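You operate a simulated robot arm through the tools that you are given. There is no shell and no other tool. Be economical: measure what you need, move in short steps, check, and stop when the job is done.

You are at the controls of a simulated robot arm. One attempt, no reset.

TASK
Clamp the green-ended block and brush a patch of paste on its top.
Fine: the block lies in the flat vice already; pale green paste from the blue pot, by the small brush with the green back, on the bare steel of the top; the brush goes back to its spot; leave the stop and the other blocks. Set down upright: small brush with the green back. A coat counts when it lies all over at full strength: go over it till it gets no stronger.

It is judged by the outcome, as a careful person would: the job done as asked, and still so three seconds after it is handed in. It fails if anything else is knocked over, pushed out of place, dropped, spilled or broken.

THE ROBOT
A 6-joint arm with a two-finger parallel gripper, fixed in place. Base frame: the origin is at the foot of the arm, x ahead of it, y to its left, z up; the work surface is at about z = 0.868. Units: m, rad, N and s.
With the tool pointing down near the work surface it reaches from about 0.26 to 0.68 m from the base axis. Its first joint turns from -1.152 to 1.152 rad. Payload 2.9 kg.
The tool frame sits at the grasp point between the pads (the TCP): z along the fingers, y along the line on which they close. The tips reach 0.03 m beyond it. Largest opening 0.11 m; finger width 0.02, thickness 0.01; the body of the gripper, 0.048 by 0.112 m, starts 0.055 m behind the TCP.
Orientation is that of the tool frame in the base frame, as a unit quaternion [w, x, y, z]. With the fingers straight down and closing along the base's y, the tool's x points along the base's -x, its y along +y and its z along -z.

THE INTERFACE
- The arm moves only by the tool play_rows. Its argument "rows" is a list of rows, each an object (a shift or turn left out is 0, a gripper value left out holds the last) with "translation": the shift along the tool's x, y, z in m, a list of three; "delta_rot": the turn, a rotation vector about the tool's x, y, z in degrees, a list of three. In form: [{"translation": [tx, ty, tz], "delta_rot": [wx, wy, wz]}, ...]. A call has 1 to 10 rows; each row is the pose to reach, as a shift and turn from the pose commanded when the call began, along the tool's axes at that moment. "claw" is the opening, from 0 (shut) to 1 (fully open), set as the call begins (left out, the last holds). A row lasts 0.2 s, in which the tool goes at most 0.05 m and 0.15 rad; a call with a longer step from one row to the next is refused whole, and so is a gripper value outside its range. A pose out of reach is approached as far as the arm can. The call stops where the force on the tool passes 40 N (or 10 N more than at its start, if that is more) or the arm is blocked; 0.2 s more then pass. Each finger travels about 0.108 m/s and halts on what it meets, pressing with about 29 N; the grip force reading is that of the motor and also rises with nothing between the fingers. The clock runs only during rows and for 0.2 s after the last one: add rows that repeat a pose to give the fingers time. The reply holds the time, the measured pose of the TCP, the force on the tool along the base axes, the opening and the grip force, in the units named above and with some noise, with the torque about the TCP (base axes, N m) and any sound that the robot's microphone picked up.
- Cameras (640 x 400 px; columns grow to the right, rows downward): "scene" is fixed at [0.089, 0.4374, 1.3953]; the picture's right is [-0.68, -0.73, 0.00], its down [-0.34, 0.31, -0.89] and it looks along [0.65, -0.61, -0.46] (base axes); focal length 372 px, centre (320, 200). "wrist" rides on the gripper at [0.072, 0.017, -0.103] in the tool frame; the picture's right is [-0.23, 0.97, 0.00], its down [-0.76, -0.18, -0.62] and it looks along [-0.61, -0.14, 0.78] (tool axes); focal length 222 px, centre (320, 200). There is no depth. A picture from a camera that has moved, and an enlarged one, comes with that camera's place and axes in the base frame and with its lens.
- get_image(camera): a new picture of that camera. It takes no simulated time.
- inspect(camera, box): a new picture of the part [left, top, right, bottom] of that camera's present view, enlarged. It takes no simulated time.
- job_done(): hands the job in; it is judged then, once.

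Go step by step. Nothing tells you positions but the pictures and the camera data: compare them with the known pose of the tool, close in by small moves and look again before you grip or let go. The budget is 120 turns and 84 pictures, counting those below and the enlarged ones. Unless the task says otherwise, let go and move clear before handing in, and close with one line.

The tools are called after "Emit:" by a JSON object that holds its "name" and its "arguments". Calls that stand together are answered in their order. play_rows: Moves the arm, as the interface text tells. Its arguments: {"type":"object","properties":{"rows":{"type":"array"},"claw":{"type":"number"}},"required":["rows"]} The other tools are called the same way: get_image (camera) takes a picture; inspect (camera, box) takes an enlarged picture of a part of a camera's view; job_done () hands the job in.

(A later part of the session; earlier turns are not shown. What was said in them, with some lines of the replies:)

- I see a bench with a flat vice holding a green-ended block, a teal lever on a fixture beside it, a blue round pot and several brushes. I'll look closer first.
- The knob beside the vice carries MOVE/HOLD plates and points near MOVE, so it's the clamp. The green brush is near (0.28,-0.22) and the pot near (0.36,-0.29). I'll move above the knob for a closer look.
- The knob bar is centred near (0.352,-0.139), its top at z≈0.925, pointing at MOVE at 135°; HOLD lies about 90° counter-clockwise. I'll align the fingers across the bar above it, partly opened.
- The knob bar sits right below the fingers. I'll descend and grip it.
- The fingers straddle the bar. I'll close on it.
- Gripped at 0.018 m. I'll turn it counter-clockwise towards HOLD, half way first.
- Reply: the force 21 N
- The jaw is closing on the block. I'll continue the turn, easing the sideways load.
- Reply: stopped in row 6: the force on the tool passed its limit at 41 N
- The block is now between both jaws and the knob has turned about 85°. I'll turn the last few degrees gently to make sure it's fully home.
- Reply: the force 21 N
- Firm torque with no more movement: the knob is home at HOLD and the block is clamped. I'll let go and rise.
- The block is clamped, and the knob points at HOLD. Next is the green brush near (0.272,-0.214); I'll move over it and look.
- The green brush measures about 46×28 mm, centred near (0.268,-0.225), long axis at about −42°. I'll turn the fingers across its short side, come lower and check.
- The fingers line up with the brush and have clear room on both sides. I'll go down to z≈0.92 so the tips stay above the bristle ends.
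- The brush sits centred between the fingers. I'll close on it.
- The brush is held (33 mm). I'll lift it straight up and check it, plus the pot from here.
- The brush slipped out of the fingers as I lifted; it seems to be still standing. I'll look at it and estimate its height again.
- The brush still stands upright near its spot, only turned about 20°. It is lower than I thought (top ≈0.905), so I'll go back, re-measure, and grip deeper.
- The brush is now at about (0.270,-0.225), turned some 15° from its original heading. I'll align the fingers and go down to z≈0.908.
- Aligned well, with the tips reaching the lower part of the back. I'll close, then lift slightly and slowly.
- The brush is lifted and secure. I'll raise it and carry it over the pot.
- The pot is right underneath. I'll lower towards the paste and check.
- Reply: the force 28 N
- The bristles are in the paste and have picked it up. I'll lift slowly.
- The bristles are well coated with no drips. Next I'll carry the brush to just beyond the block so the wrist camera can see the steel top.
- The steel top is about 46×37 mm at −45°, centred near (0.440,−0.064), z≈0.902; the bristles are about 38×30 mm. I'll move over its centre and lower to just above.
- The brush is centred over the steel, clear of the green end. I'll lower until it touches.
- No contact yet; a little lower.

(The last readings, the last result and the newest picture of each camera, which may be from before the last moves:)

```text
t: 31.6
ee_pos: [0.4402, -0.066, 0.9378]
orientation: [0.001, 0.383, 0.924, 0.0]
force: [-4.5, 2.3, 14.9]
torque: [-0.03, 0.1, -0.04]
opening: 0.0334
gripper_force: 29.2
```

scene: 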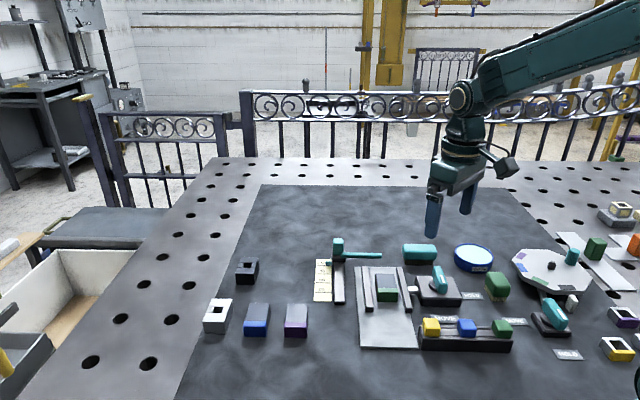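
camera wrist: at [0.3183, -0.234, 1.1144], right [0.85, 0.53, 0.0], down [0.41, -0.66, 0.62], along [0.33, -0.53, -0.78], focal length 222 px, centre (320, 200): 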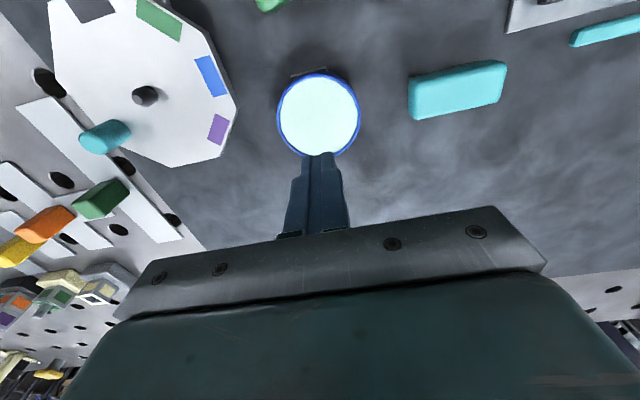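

Contact at about 15 N. I'll brush with small strokes within the steel.

Emit:
{"name": "play_rows", "arguments": {"rows": [{"translation": [-0.003, 0, 0]}, {"translation": [-0.003, 0.003, 0]}, {"translation": [0.0, 0.003, 0]}, {"translation": [0.002, 0.003, 0]}, {"translation": [0.002, 0.0, 0]}, {"translation": [0.002, -0.003, 0]}, {"translation": [-0.001, -0.003, 0]}, {"translation": [-0.003, -0.003, 0]}, {"translation": [-0.003, 0, 0]}, {"translation": [0, 0, 0]}]}}

Emit:
{"name": "inspect", "arguments": {"camera": "scene", "box": [342, 236, 438, 296]}}

```text
t: 33.8
ee_pos: [0.441, -0.0669, 0.9384]
orientation: [0.003, 0.383, 0.924, 0.0]
force: [3.4, -6.3, 18.7]
torque: [-0.21, -0.03, 0.0]
opening: 0.0332
gripper_force: 28.7
```

```text
6.67 times, centred on (390, 266) of scene
camera zoom: at [0.0888, 0.4373, 1.3954], right [-0.68, -0.73, 0.0], down [-0.34, 0.31, -0.89], along [0.65, -0.61, -0.46], focal length 2483 px, centre (-147, -240)
```

zoom: 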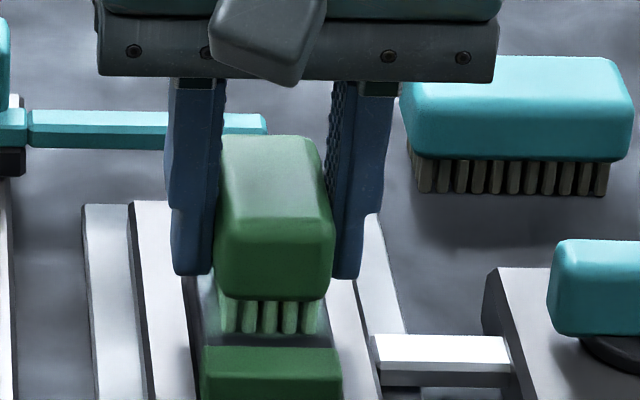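

Some paste is going on. I'll lift and draw back to view the coverage.

Emit:
{"name": "play_rows", "arguments": {"rows": [{"translation": [0, 0, -0.012]}, {"translation": [0, 0, -0.03]}, {"translation": [-0.02, 0, -0.05]}, {"translation": [-0.048, 0, -0.07]}, {"translation": [-0.048, 0, -0.07]}]}}

Emit:
{"name": "inspect", "arguments": {"camera": "wrist", "box": [240, 0, 400, 100]}}

Emit:
{"name": "inspect", "arguments": {"camera": "scene", "box": [350, 250, 430, 300]}}

```text
t: 35.0
ee_pos: [0.4731, -0.101, 1.0083]
orientation: [0.001, 0.382, 0.924, -0.001]
force: [-0.2, 0.0, -0.1]
torque: [-0.03, 0.02, -0.02]
opening: 0.0333
gripper_force: 28.9
```

```text
4.00 times, centred on (320, 50) of wrist
camera zoom: at [0.4352, -0.0361, 1.1116], right [0.85, 0.53, 0.0], down [0.41, -0.66, 0.62], along [0.33, -0.53, -0.78], focal length 888 px, centre (320, 800)
```

zoom: 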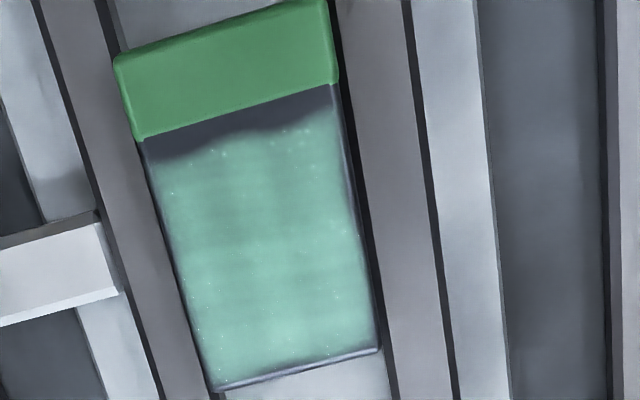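

```text
8.00 times, centred on (390, 275) of scene
camera zoom: at [0.089, 0.4374, 1.3953], right [-0.68, -0.73, 0.0], down [-0.34, 0.31, -0.89], along [0.65, -0.61, -0.46], focal length 2979 px, centre (-240, -400)
```

zoom: 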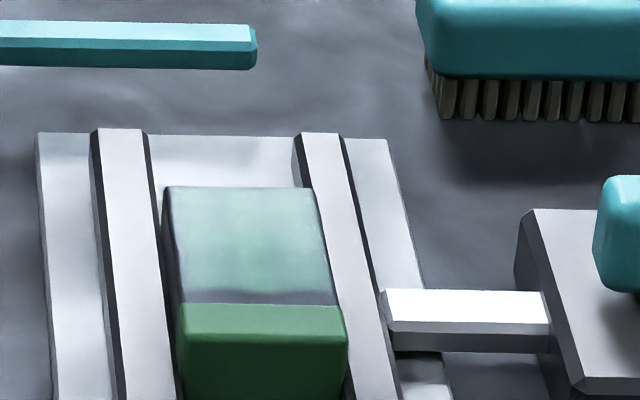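

Good coat, but a strip about 6 mm by the green end and thin edges remain. I'll go back and stroke a bit further that way and wider.

Emit:
{"name": "play_rows", "arguments": {"rows": [{"translation": [0.025, 0, 0.0]}, {"translation": [0.048, 0, 0.02]}, {"translation": [0.048, 0, 0.05]}, {"translation": [0.048, 0, 0.064]}, {"translation": [0.049, 0, 0.07]}, {"translation": [0.0515, 0, 0.0703]}, {"translation": [0.0535, 0, 0.0703]}, {"translation": [0.0535, 0.0045, 0.0703]}, {"translation": [0.0535, -0.001, 0.0703]}, {"translation": [0.0535, -0.0045, 0.0703]}]}}

```text
t: 37.2
ee_pos: [0.4338, -0.0644, 0.9387]
orientation: [0.002, 0.382, 0.924, 0.0]
force: [3.2, 3.5, 13.3]
torque: [0.05, -0.11, -0.01]
opening: 0.0333
gripper_force: 29.4
```

Emit:
{"name": "play_rows", "arguments": {"rows": [{"translation": [-0.005, 0, 0]}, {"translation": [-0.009, 0, 0]}, {"translation": [-0.009, 0.0045, 0]}, {"translation": [-0.009, 0.009, 0]}, {"translation": [-0.005, 0.009, 0]}, {"translation": [0, 0.009, 0]}, {"translation": [0.0005, 0.0045, 0]}, {"translation": [-0.005, 0.0045, 0]}, {"translation": [-0.009, 0.0045, 0]}, {"translation": [-0.004, 0.0045, 0]}]}}

Emit:
{"name": "play_rows", "arguments": {"rows": [{"translation": [0, 0, -0.012]}, {"translation": [0, 0, -0.03]}, {"translation": [-0.02, 0, -0.05]}, {"translation": [-0.048, 0, -0.07]}, {"translation": [-0.048, 0, -0.07]}]}}

Emit:
{"name": "inspect", "arguments": {"camera": "wrist", "box": [240, 0, 400, 100]}}

Emit:
{"name": "inspect", "arguments": {"camera": "scene", "box": [350, 220, 446, 280]}}

```text
t: 39.4
ee_pos: [0.4391, -0.0663, 0.9378]
orientation: [0.002, 0.384, 0.923, -0.001]
force: [5.6, -4.5, 19.2]
torque: [-0.14, -0.1, 0.0]
opening: 0.0332
gripper_force: 29.0
```

```text
t: 40.6
ee_pos: [0.4716, -0.0983, 1.0079]
orientation: [0.0, 0.382, 0.924, -0.001]
force: [-0.6, -0.2, -0.6]
torque: [-0.01, -0.02, 0.0]
opening: 0.0334
gripper_force: 29.1
```

```text
4.00 times, centred on (320, 50) of wrist
camera zoom: at [0.4339, -0.0349, 1.1111], right [0.85, 0.53, 0.0], down [0.41, -0.66, 0.62], along [0.33, -0.53, -0.78], focal length 888 px, centre (320, 800)
```

zoom: 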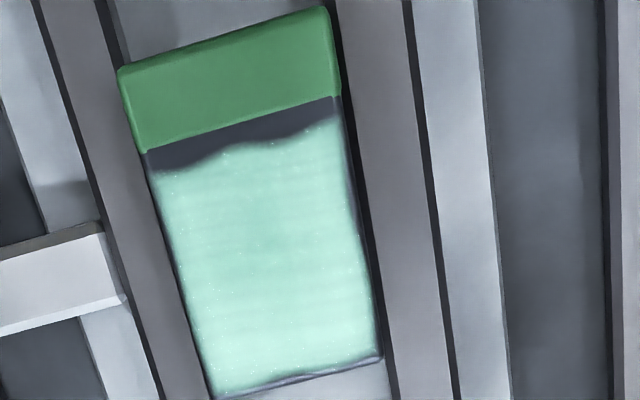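

```text
6.67 times, centred on (398, 250) of scene
camera zoom: at [0.089, 0.4374, 1.3953], right [-0.68, -0.73, 0.0], down [-0.34, 0.31, -0.89], along [0.65, -0.61, -0.46], focal length 2483 px, centre (-200, -133)
```

zoom: 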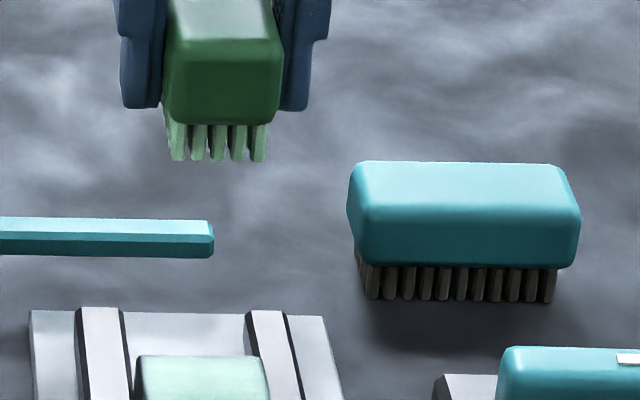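

The coat is much stronger. A 3–4 mm strip by the green end is still bare, so I'll work a little further that way and then recheck.

Emit:
{"name": "play_rows", "arguments": {"rows": [{"translation": [0.025, 0, 0.0]}, {"translation": [0.0465, 0, 0.02]}, {"translation": [0.0465, 0, 0.05]}, {"translation": [0.0465, 0, 0.064]}, {"translation": [0.049, 0, 0.07]}, {"translation": [0.0525, 0, 0.07]}, {"translation": [0.055, 0, 0.07]}, {"translation": [0.055, 0.0045, 0.07]}, {"translation": [0.055, 0.0, 0.07]}, {"translation": [0.055, -0.0045, 0.07]}]}}

Emit:
{"name": "play_rows", "arguments": {"rows": [{"translation": [-0.006, 0, 0]}, {"translation": [-0.012, 0, 0]}, {"translation": [-0.0125, 0.0045, 0]}, {"translation": [-0.0125, 0.009, 0]}, {"translation": [-0.006, 0.009, 0]}, {"translation": [0, 0.009, 0]}, {"translation": [0.0, 0.0045, 0]}, {"translation": [-0.006, 0.0045, 0]}, {"translation": [-0.012, 0.0045, 0]}, {"translation": [-0.007, 0.0045, 0]}]}}

Emit:
{"name": "play_rows", "arguments": {"rows": [{"translation": [0, 0, -0.012]}, {"translation": [0, 0, -0.03]}, {"translation": [-0.02, 0, -0.05]}, {"translation": [-0.048, 0, -0.07]}, {"translation": [-0.048, 0, -0.07]}]}}

Emit:
{"name": "inspect", "arguments": {"camera": "wrist", "box": [240, 0, 400, 100]}}

```text
t: 42.8
ee_pos: [0.431, -0.0613, 0.9377]
orientation: [0.001, 0.382, 0.924, 0.0]
force: [2.8, 2.9, 11.6]
torque: [0.08, -0.14, -0.03]
opening: 0.0333
gripper_force: 29.3
```

```text
t: 45.0
ee_pos: [0.4391, -0.0653, 0.9367]
orientation: [0.001, 0.383, 0.924, -0.001]
force: [1.2, -2.5, 8.2]
torque: [-0.08, -0.06, -0.03]
opening: 0.0336
gripper_force: 29.1
```

```text
t: 46.2
ee_pos: [0.4742, -0.0979, 1.0088]
orientation: [0.001, 0.383, 0.924, -0.001]
force: [0.5, 0.0, 0.2]
torque: [0.03, 0.02, -0.04]
opening: 0.0333
gripper_force: 28.8
```

```text
4.00 times, centred on (320, 50) of wrist
camera zoom: at [0.4348, -0.0343, 1.1111], right [0.85, 0.53, 0.0], down [0.41, -0.66, 0.62], along [0.33, -0.53, -0.78], focal length 888 px, centre (320, 800)
```

zoom: 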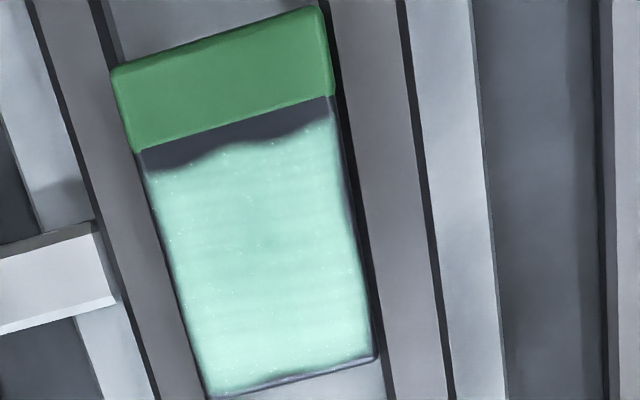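

The coat's outer edge no longer moves, so the patch is fully covered. I'll take one more dip and go over it again to confirm it gets no stronger.

Emit:
{"name": "play_rows", "arguments": {"rows": [{"translation": [-0.01, -0.04, 0]}, {"translation": [-0.02, -0.08, 0]}, {"translation": [-0.03, -0.12, 0]}, {"translation": [-0.04, -0.16, 0]}, {"translation": [-0.05, -0.2, 0]}, {"translation": [-0.056, -0.224, 0]}, {"translation": [-0.056, -0.224, 0.02]}, {"translation": [-0.056, -0.224, 0.04]}, {"translation": [-0.056, -0.224, 0.04]}]}}

Emit:
{"name": "inspect", "arguments": {"camera": "scene", "box": [430, 210, 526, 270]}}

```text
t: 48.2
ee_pos: [0.3536, -0.2966, 0.9671]
orientation: [0.001, 0.383, 0.924, -0.001]
force: [0.9, -0.9, -1.5]
torque: [0.0, -0.01, 0.01]
opening: 0.0332
gripper_force: 29.6
```

```text
6.67 times, centred on (478, 240) of scene
camera zoom: at [0.089, 0.4374, 1.3953], right [-0.68, -0.73, 0.0], down [-0.34, 0.31, -0.89], along [0.65, -0.61, -0.46], focal length 2483 px, centre (-733, -67)
```

zoom: 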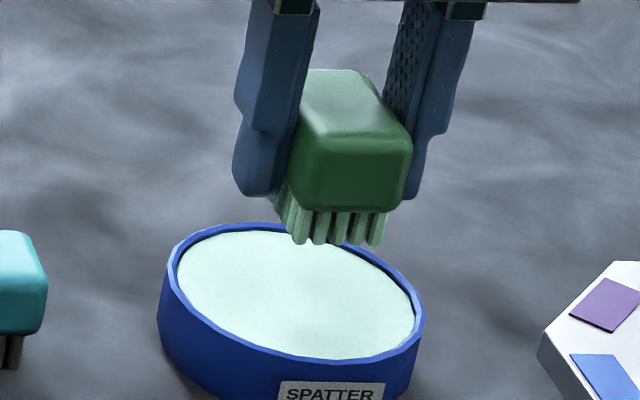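

Above the pot again. I'll dip gently and lift slowly.

Emit:
{"name": "play_rows", "arguments": {"rows": [{"translation": [0, 0, 0.015]}, {"translation": [0, 0, 0.026]}, {"translation": [0, 0, 0.032]}, {"translation": [0, 0, 0.035]}, {"translation": [0, 0, 0.035]}, {"translation": [0, 0, 0.03]}, {"translation": [0, 0, 0.02]}, {"translation": [0, 0, 0.005]}, {"translation": [0, 0, -0.02]}, {"translation": [0, 0, -0.042]}]}}

Emit:
{"name": "inspect", "arguments": {"camera": "scene", "box": [430, 180, 558, 260]}}

```text
t: 50.4
ee_pos: [0.3538, -0.2956, 1.0109]
orientation: [0.001, 0.383, 0.924, -0.001]
force: [-0.5, 0.3, -0.1]
torque: [0.01, 0.0, -0.02]
opening: 0.0332
gripper_force: 28.9
```

```text
5.00 times, centred on (494, 220) of scene
camera zoom: at [0.089, 0.4374, 1.3953], right [-0.68, -0.73, 0.0], down [-0.34, 0.31, -0.89], along [0.65, -0.61, -0.46], focal length 1862 px, centre (-550, 100)
```

zoom: 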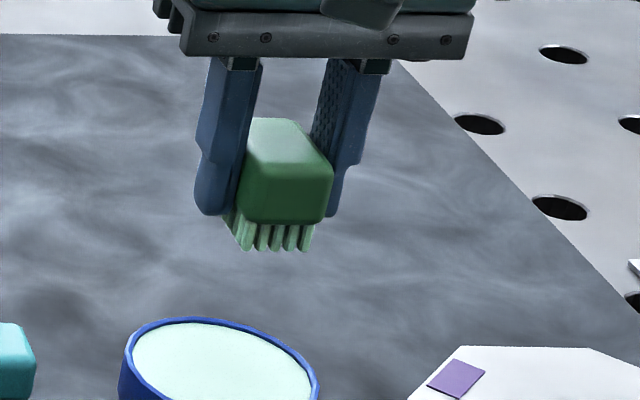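

Loaded. I'll carry it back over the block centre.

Emit:
{"name": "play_rows", "arguments": {"rows": [{"translation": [0.018, 0.04, 0]}, {"translation": [0.036, 0.08, 0]}, {"translation": [0.054, 0.12, 0]}, {"translation": [0.072, 0.16, 0]}, {"translation": [0.09, 0.2, 0]}, {"translation": [0.1017, 0.2236, 0.0]}, {"translation": [0.1017, 0.2236, 0.025]}, {"translation": [0.1017, 0.2236, 0.05]}, {"translation": [0.1017, 0.2236, 0.06]}, {"translation": [0.1017, 0.2236, 0.06]}]}}

Emit:
{"name": "inspect", "arguments": {"camera": "scene", "box": [342, 236, 438, 296]}}

```text
t: 52.6
ee_pos: [0.4392, -0.0666, 0.9502]
orientation: [0.001, 0.383, 0.924, -0.001]
force: [-0.5, 0.3, -0.3]
torque: [0.02, 0.0, 0.01]
opening: 0.0332
gripper_force: 29.1
```

```text
6.67 times, centred on (390, 266) of scene
camera zoom: at [0.089, 0.4374, 1.3953], right [-0.68, -0.73, 0.0], down [-0.34, 0.31, -0.89], along [0.65, -0.61, -0.46], focal length 2483 px, centre (-147, -240)
```

zoom: 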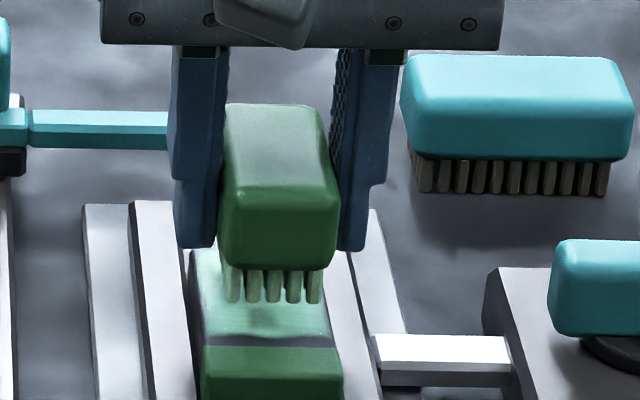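

Emit:
{"name": "play_rows", "arguments": {"rows": [{"translation": [0, 0, 0.007]}, {"translation": [0, 0, 0.0125]}, {"translation": [-0.004, 0, 0.0128]}, {"translation": [-0.004, 0.0045, 0.0128]}, {"translation": [0.001, 0.0045, 0.0128]}, {"translation": [0.006, 0.0045, 0.0128]}, {"translation": [0.006, 0, 0.0128]}, {"translation": [0.006, -0.0045, 0.0128]}, {"translation": [0.001, -0.0045, 0.0128]}, {"translation": [-0.004, -0.0045, 0.0128]}]}}

Emit:
{"name": "play_rows", "arguments": {"rows": [{"translation": [0, 0.0045, 0]}, {"translation": [0.005, 0.0045, 0]}, {"translation": [0.01, 0.0045, 0]}, {"translation": [0.01, 0.007, 0]}, {"translation": [0.005, 0.007, 0]}, {"translation": [0, 0.007, 0]}, {"translation": [0, 0.002, 0]}, {"translation": [0.005, 0.002, 0]}, {"translation": [0.01, 0.002, 0]}, {"translation": [0.004, 0.0045, 0]}]}}

Emit:
{"name": "play_rows", "arguments": {"rows": [{"translation": [0, 0, -0.012]}, {"translation": [0, 0, -0.03]}, {"translation": [-0.02, 0, -0.05]}, {"translation": [-0.048, 0, -0.07]}, {"translation": [-0.048, 0, -0.07]}]}}

Emit:
{"name": "inspect", "arguments": {"camera": "wrist", "box": [240, 0, 400, 100]}}

Emit:
{"name": "inspect", "arguments": {"camera": "scene", "box": [350, 250, 430, 300]}}

```text
t: 54.8
ee_pos: [0.4391, -0.0698, 0.9375]
orientation: [0.0, 0.383, 0.924, -0.001]
force: [-7.0, 6.3, 27.2]
torque: [0.1, 0.08, -0.01]
opening: 0.0332
gripper_force: 28.6
```

```text
t: 57.0
ee_pos: [0.4385, -0.065, 0.9374]
orientation: [-0.002, 0.382, 0.924, -0.001]
force: [-9.0, 3.4, 25.5]
torque: [-0.05, 0.06, -0.01]
opening: 0.0332
gripper_force: 28.9
```

```text
t: 58.2
ee_pos: [0.4752, -0.1005, 1.0077]
orientation: [0.001, 0.383, 0.924, 0.0]
force: [0.6, -0.1, -0.8]
torque: [0.0, 0.04, 0.01]
opening: 0.0332
gripper_force: 28.8
```

```text
4.00 times, centred on (320, 50) of wrist
camera zoom: at [0.4358, -0.0366, 1.1109], right [0.85, 0.53, 0.0], down [0.41, -0.66, 0.62], along [0.33, -0.53, -0.78], focal length 888 px, centre (320, 800)
```

zoom: 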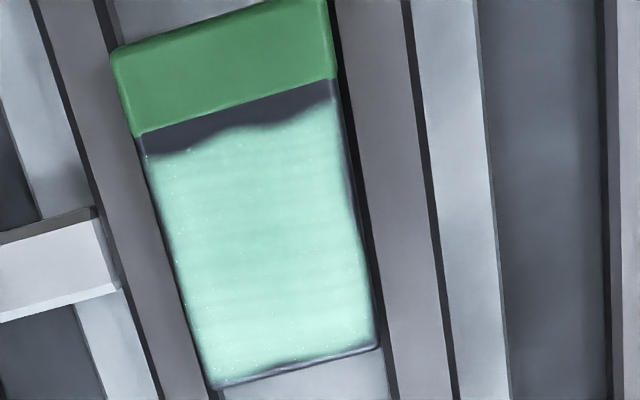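

```text
8.00 times, centred on (390, 275) of scene
camera zoom: at [0.089, 0.4374, 1.3953], right [-0.68, -0.73, 0.0], down [-0.34, 0.31, -0.89], along [0.65, -0.61, -0.46], focal length 2979 px, centre (-240, -400)
```

zoom: 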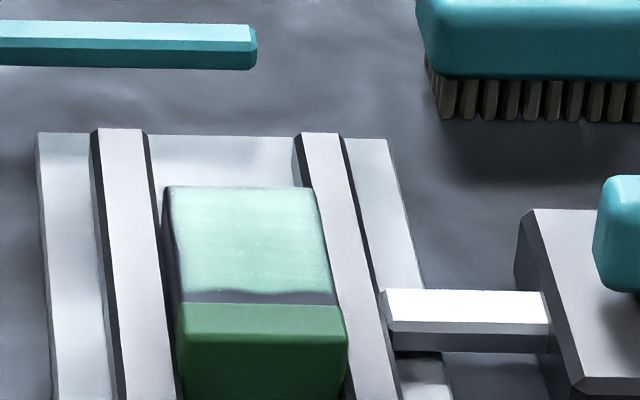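

Even and strong now. One more pass over it to verify it gets no stronger.

Emit:
{"name": "play_rows", "arguments": {"rows": [{"translation": [0.025, 0, 0.0]}, {"translation": [0.048, 0, 0.02]}, {"translation": [0.048, 0, 0.05]}, {"translation": [0.048, 0, 0.064]}, {"translation": [0.048, 0, 0.07]}, {"translation": [0.052, 0, 0.0701]}, {"translation": [0.054, 0.0045, 0.0701]}, {"translation": [0.049, 0.0045, 0.0701]}, {"translation": [0.044, 0.0045, 0.0701]}, {"translation": [0.044, 0, 0.0701]}]}}

Emit:
{"name": "play_rows", "arguments": {"rows": [{"translation": [0.005, 0, 0]}, {"translation": [0.01, 0, 0]}, {"translation": [0.01, -0.0045, 0]}, {"translation": [0.005, -0.0045, 0]}, {"translation": [0, -0.0045, 0]}, {"translation": [0, 0, 0]}, {"translation": [0.005, 0, 0]}, {"translation": [0.01, 0, 0]}, {"translation": [0.004, 0, 0]}]}}

Emit:
{"name": "play_rows", "arguments": {"rows": [{"translation": [0, 0, -0.012]}, {"translation": [0, 0, -0.03]}, {"translation": [-0.02, 0, -0.05]}, {"translation": [-0.048, 0, -0.07]}, {"translation": [-0.048, 0, -0.07]}]}}

Emit:
{"name": "inspect", "arguments": {"camera": "wrist", "box": [240, 0, 400, 100]}}

Emit:
{"name": "inspect", "arguments": {"camera": "scene", "box": [350, 250, 430, 300]}}

```text
t: 60.4
ee_pos: [0.4442, -0.0696, 0.938]
orientation: [0.002, 0.383, 0.924, 0.0]
force: [3.0, 1.8, 7.9]
torque: [0.05, -0.09, -0.01]
opening: 0.0334
gripper_force: 28.8
```

```text
t: 62.4
ee_pos: [0.4392, -0.0655, 0.9379]
orientation: [0.0, 0.382, 0.924, -0.001]
force: [-1.9, 2.7, 9.8]
torque: [0.04, -0.09, -0.04]
opening: 0.0333
gripper_force: 29.2
```

```text
t: 63.6
ee_pos: [0.474, -0.1005, 1.0076]
orientation: [0.0, 0.383, 0.924, -0.001]
force: [0.3, -0.4, -1.4]
torque: [0.01, -0.01, 0.0]
opening: 0.0332
gripper_force: 28.8
```

```text
4.00 times, centred on (320, 50) of wrist
camera zoom: at [0.4355, -0.0369, 1.1109], right [0.85, 0.53, 0.0], down [0.41, -0.66, 0.62], along [0.33, -0.53, -0.78], focal length 888 px, centre (320, 800)
```

zoom: 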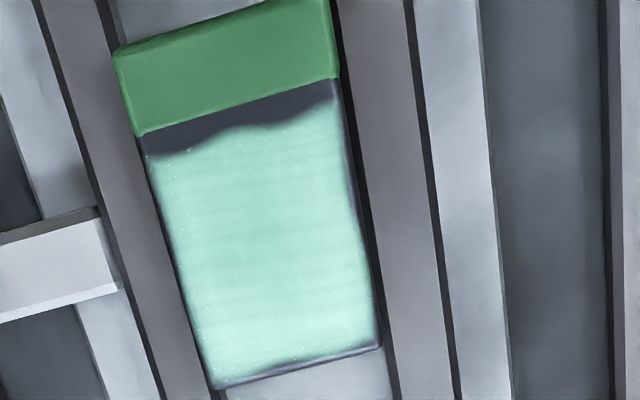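

```text
8.00 times, centred on (390, 275) of scene
camera zoom: at [0.089, 0.4374, 1.3953], right [-0.68, -0.73, 0.0], down [-0.34, 0.31, -0.89], along [0.65, -0.61, -0.46], focal length 2979 px, centre (-240, -400)
```

zoom: 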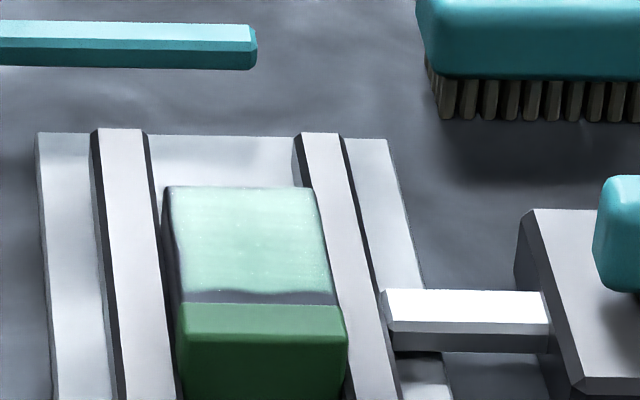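

The coat didn't change, so it is at full strength. I'll take the brush back to its spot (0.271,-0.225) with its original heading.

Emit:
{"name": "play_rows", "arguments": {"rows": [{"translation": [0.009, -0.039, 0]}, {"translation": [0.018, -0.078, 0]}, {"translation": [0.027, -0.117, 0]}, {"translation": [0.037, -0.156, 0]}, {"translation": [0.047, -0.195, 0]}, {"translation": [0.0555, -0.2316, 0]}, {"translation": [0.0555, -0.2316, 0.03]}, {"translation": [0.0555, -0.2316, 0.06]}, {"translation": [0.0555, -0.2316, 0.075]}, {"translation": [0.0555, -0.2316, 0.075]}]}}

Emit:
{"name": "inspect", "arguments": {"camera": "scene", "box": [440, 240, 568, 320]}}

```text
t: 65.8
ee_pos: [0.2705, -0.2247, 0.9314]
orientation: [0.0, 0.383, 0.924, -0.001]
force: [0.1, 0.1, -0.8]
torque: [-0.01, -0.01, 0.01]
opening: 0.0332
gripper_force: 29.1
```

```text
5.00 times, centred on (504, 280) of scene
camera zoom: at [0.089, 0.4374, 1.3953], right [-0.68, -0.73, 0.0], down [-0.34, 0.31, -0.89], along [0.65, -0.61, -0.46], focal length 1862 px, centre (-600, -200)
```

zoom: 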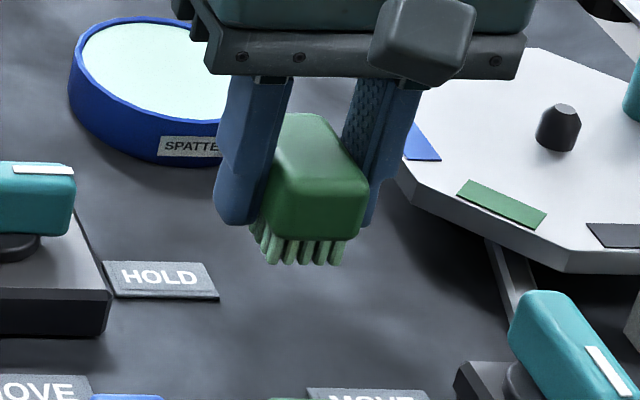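

That lines up with where it stood originally. I'll lower it the last 23 mm gently.

Emit:
{"name": "play_rows", "arguments": {"rows": [{"translation": [0, 0, 0.01]}, {"translation": [0, 0, 0.017]}, {"translation": [0, 0, 0.021]}, {"translation": [0, 0, 0.0235]}, {"translation": [0, 0, 0.0235]}]}}

Emit:
{"name": "inspect", "arguments": {"camera": "scene", "box": [440, 240, 568, 320]}}

```text
t: 67.0
ee_pos: [0.272, -0.2237, 0.9087]
orientation: [0.001, 0.383, 0.924, -0.001]
force: [-0.6, 0.8, 0.4]
torque: [-0.01, 0.03, 0.01]
opening: 0.0332
gripper_force: 29.3
```

```text
5.00 times, centred on (504, 280) of scene
camera zoom: at [0.089, 0.4374, 1.3953], right [-0.68, -0.73, 0.0], down [-0.34, 0.31, -0.89], along [0.65, -0.61, -0.46], focal length 1862 px, centre (-600, -200)
```

zoom: 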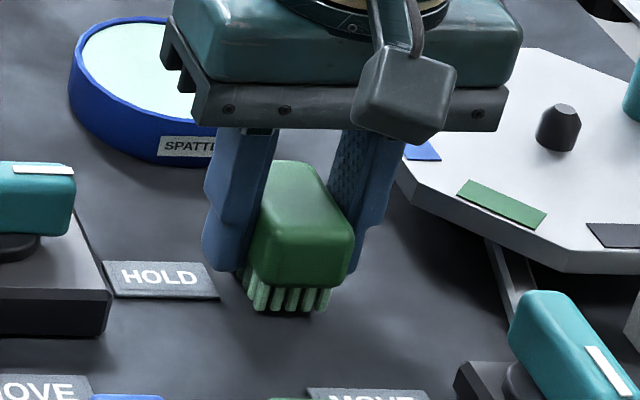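

Almost down; lowering the last millimetre or two until I feel contact.

Emit:
{"name": "play_rows", "arguments": {"rows": [{"translation": [0, 0, 0.0007]}, {"translation": [0, 0, 0.0014]}, {"translation": [0, 0, 0.0014]}]}}

```text
t: 67.8
ee_pos: [0.2718, -0.2244, 0.9067]
orientation: [0.001, 0.383, 0.924, 0.001]
force: [0.7, -0.2, -0.3]
torque: [-0.01, -0.01, -0.03]
opening: 0.0335
gripper_force: 28.5
```

Emit:
{"name": "play_rows", "arguments": {"rows": [{"translation": [0, 0, 0.0007]}, {"translation": [0, 0, 0.0014]}, {"translation": [0, 0, 0.0014]}]}}

```text
t: 68.6
ee_pos: [0.2705, -0.2252, 0.9063]
orientation: [0.001, 0.382, 0.924, 0.0]
force: [-0.4, 0.1, -1.0]
torque: [0.0, 0.03, 0.02]
opening: 0.0332
gripper_force: 28.5
```

Emit:
{"name": "play_rows", "arguments": {"rows": [{"translation": [0, 0, 0.0007]}, {"translation": [0, 0, 0.0014]}, {"translation": [0, 0, 0.0014]}]}}

Emit:
{"name": "inspect", "arguments": {"camera": "scene", "box": [464, 264, 528, 304]}}

```text
t: 69.4
ee_pos: [0.2713, -0.2248, 0.9039]
orientation: [0.002, 0.383, 0.924, -0.001]
force: [-4.3, 4.8, 29.0]
torque: [0.13, 0.17, 0.0]
opening: 0.0333
gripper_force: 28.3
```

```text
10.00 times, centred on (496, 284) of scene
camera zoom: at [0.0887, 0.4377, 1.3952], right [-0.68, -0.73, 0.0], down [-0.34, 0.31, -0.89], along [0.65, -0.61, -0.46], focal length 3724 px, centre (-1440, -640)
```

zoom: 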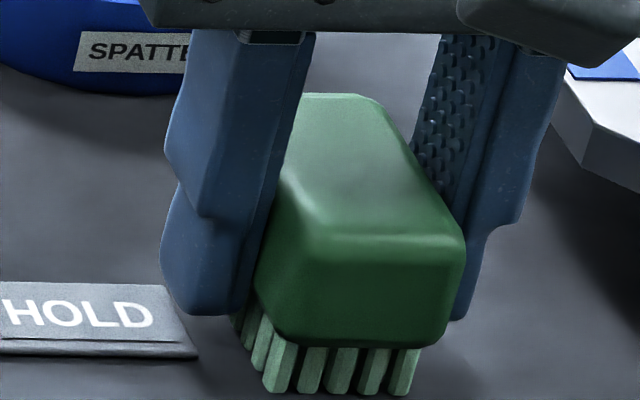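

Firm contact now: the brush stands on the bench. I'll ease the pressure slightly, open, and rise straight up.

Emit:
{"name": "play_rows", "arguments": {"rows": [{"translation": [0, 0, -0.0008]}, {"translation": [0, 0, -0.0008]}]}}

Emit:
{"name": "play_rows", "arguments": {"claw": 0.6, "rows": [{"translation": [0, 0, 0]}, {"translation": [0, 0, 0]}, {"translation": [0, 0, 0]}, {"translation": [0, 0, -0.02]}, {"translation": [0, 0, -0.05]}, {"translation": [0, 0, -0.09]}, {"translation": [0, 0, -0.13]}, {"translation": [0, 0, -0.17]}, {"translation": [0, 0, -0.17]}]}}

Emit:
{"name": "inspect", "arguments": {"camera": "scene", "box": [440, 240, 568, 320]}}

Emit:
{"name": "get_image", "arguments": {"camera": "scene"}}

Emit:
{"name": "inspect", "arguments": {"camera": "scene", "box": [350, 240, 478, 320]}}

```text
t: 70.0
ee_pos: [0.2716, -0.2252, 0.904]
orientation: [0.001, 0.383, 0.924, 0.0]
force: [0.8, 1.5, 11.8]
torque: [-0.02, -0.14, 0.0]
opening: 0.0336
gripper_force: 28.8
```

```text
t: 72.0
ee_pos: [0.2721, -0.2248, 1.0748]
orientation: [0.001, 0.382, 0.924, 0.0]
force: [-0.1, 0.0, -0.1]
torque: [0.0, 0.02, -0.01]
opening: 0.0659
gripper_force: 0.1
```

```text
5.00 times, centred on (504, 280) of scene
camera zoom: at [0.089, 0.4374, 1.3953], right [-0.68, -0.73, 0.0], down [-0.34, 0.31, -0.89], along [0.65, -0.61, -0.46], focal length 1862 px, centre (-600, -200)
```

zoom: 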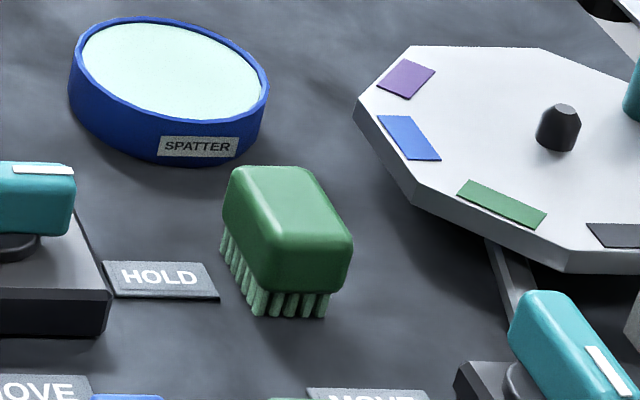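

```text
24 pictures are left
```

scene: 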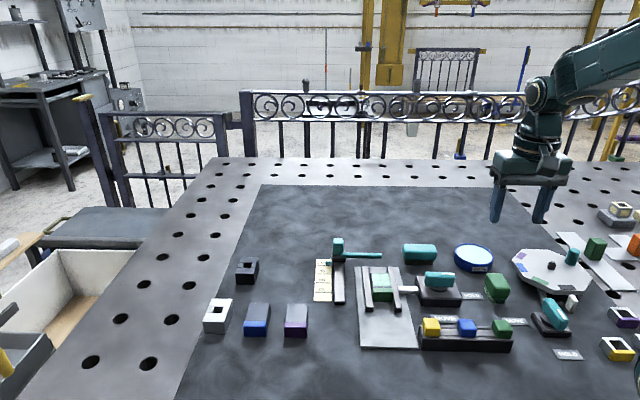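

```text
5.00 times, centred on (414, 280) of scene
camera zoom: at [0.089, 0.4374, 1.3953], right [-0.68, -0.73, 0.0], down [-0.34, 0.31, -0.89], along [0.65, -0.61, -0.46], focal length 1862 px, centre (-150, -200)
```

zoom: 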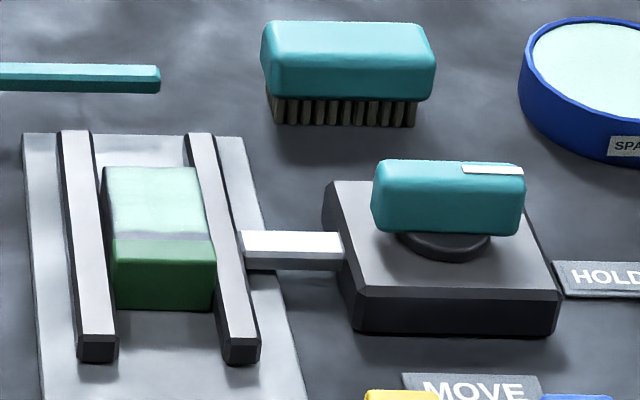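

The brush stands upright on its spot, the block is clamped and coated, and everything else looks undisturbed. I'm handing in.

Emit:
{"name": "job_done", "arguments": {}}

```text
The job is handed in.
```

The green-ended block is clamped at HOLD and its steel top carries an even coat of pale green paste that further strokes no longer strengthened. A bare strip about 4 mm wide remains beside the green end, where the coat would not extend. The small green-backed brush slipped once on the first lift without falling over, and now stands upright within about 3 mm of its original spot.
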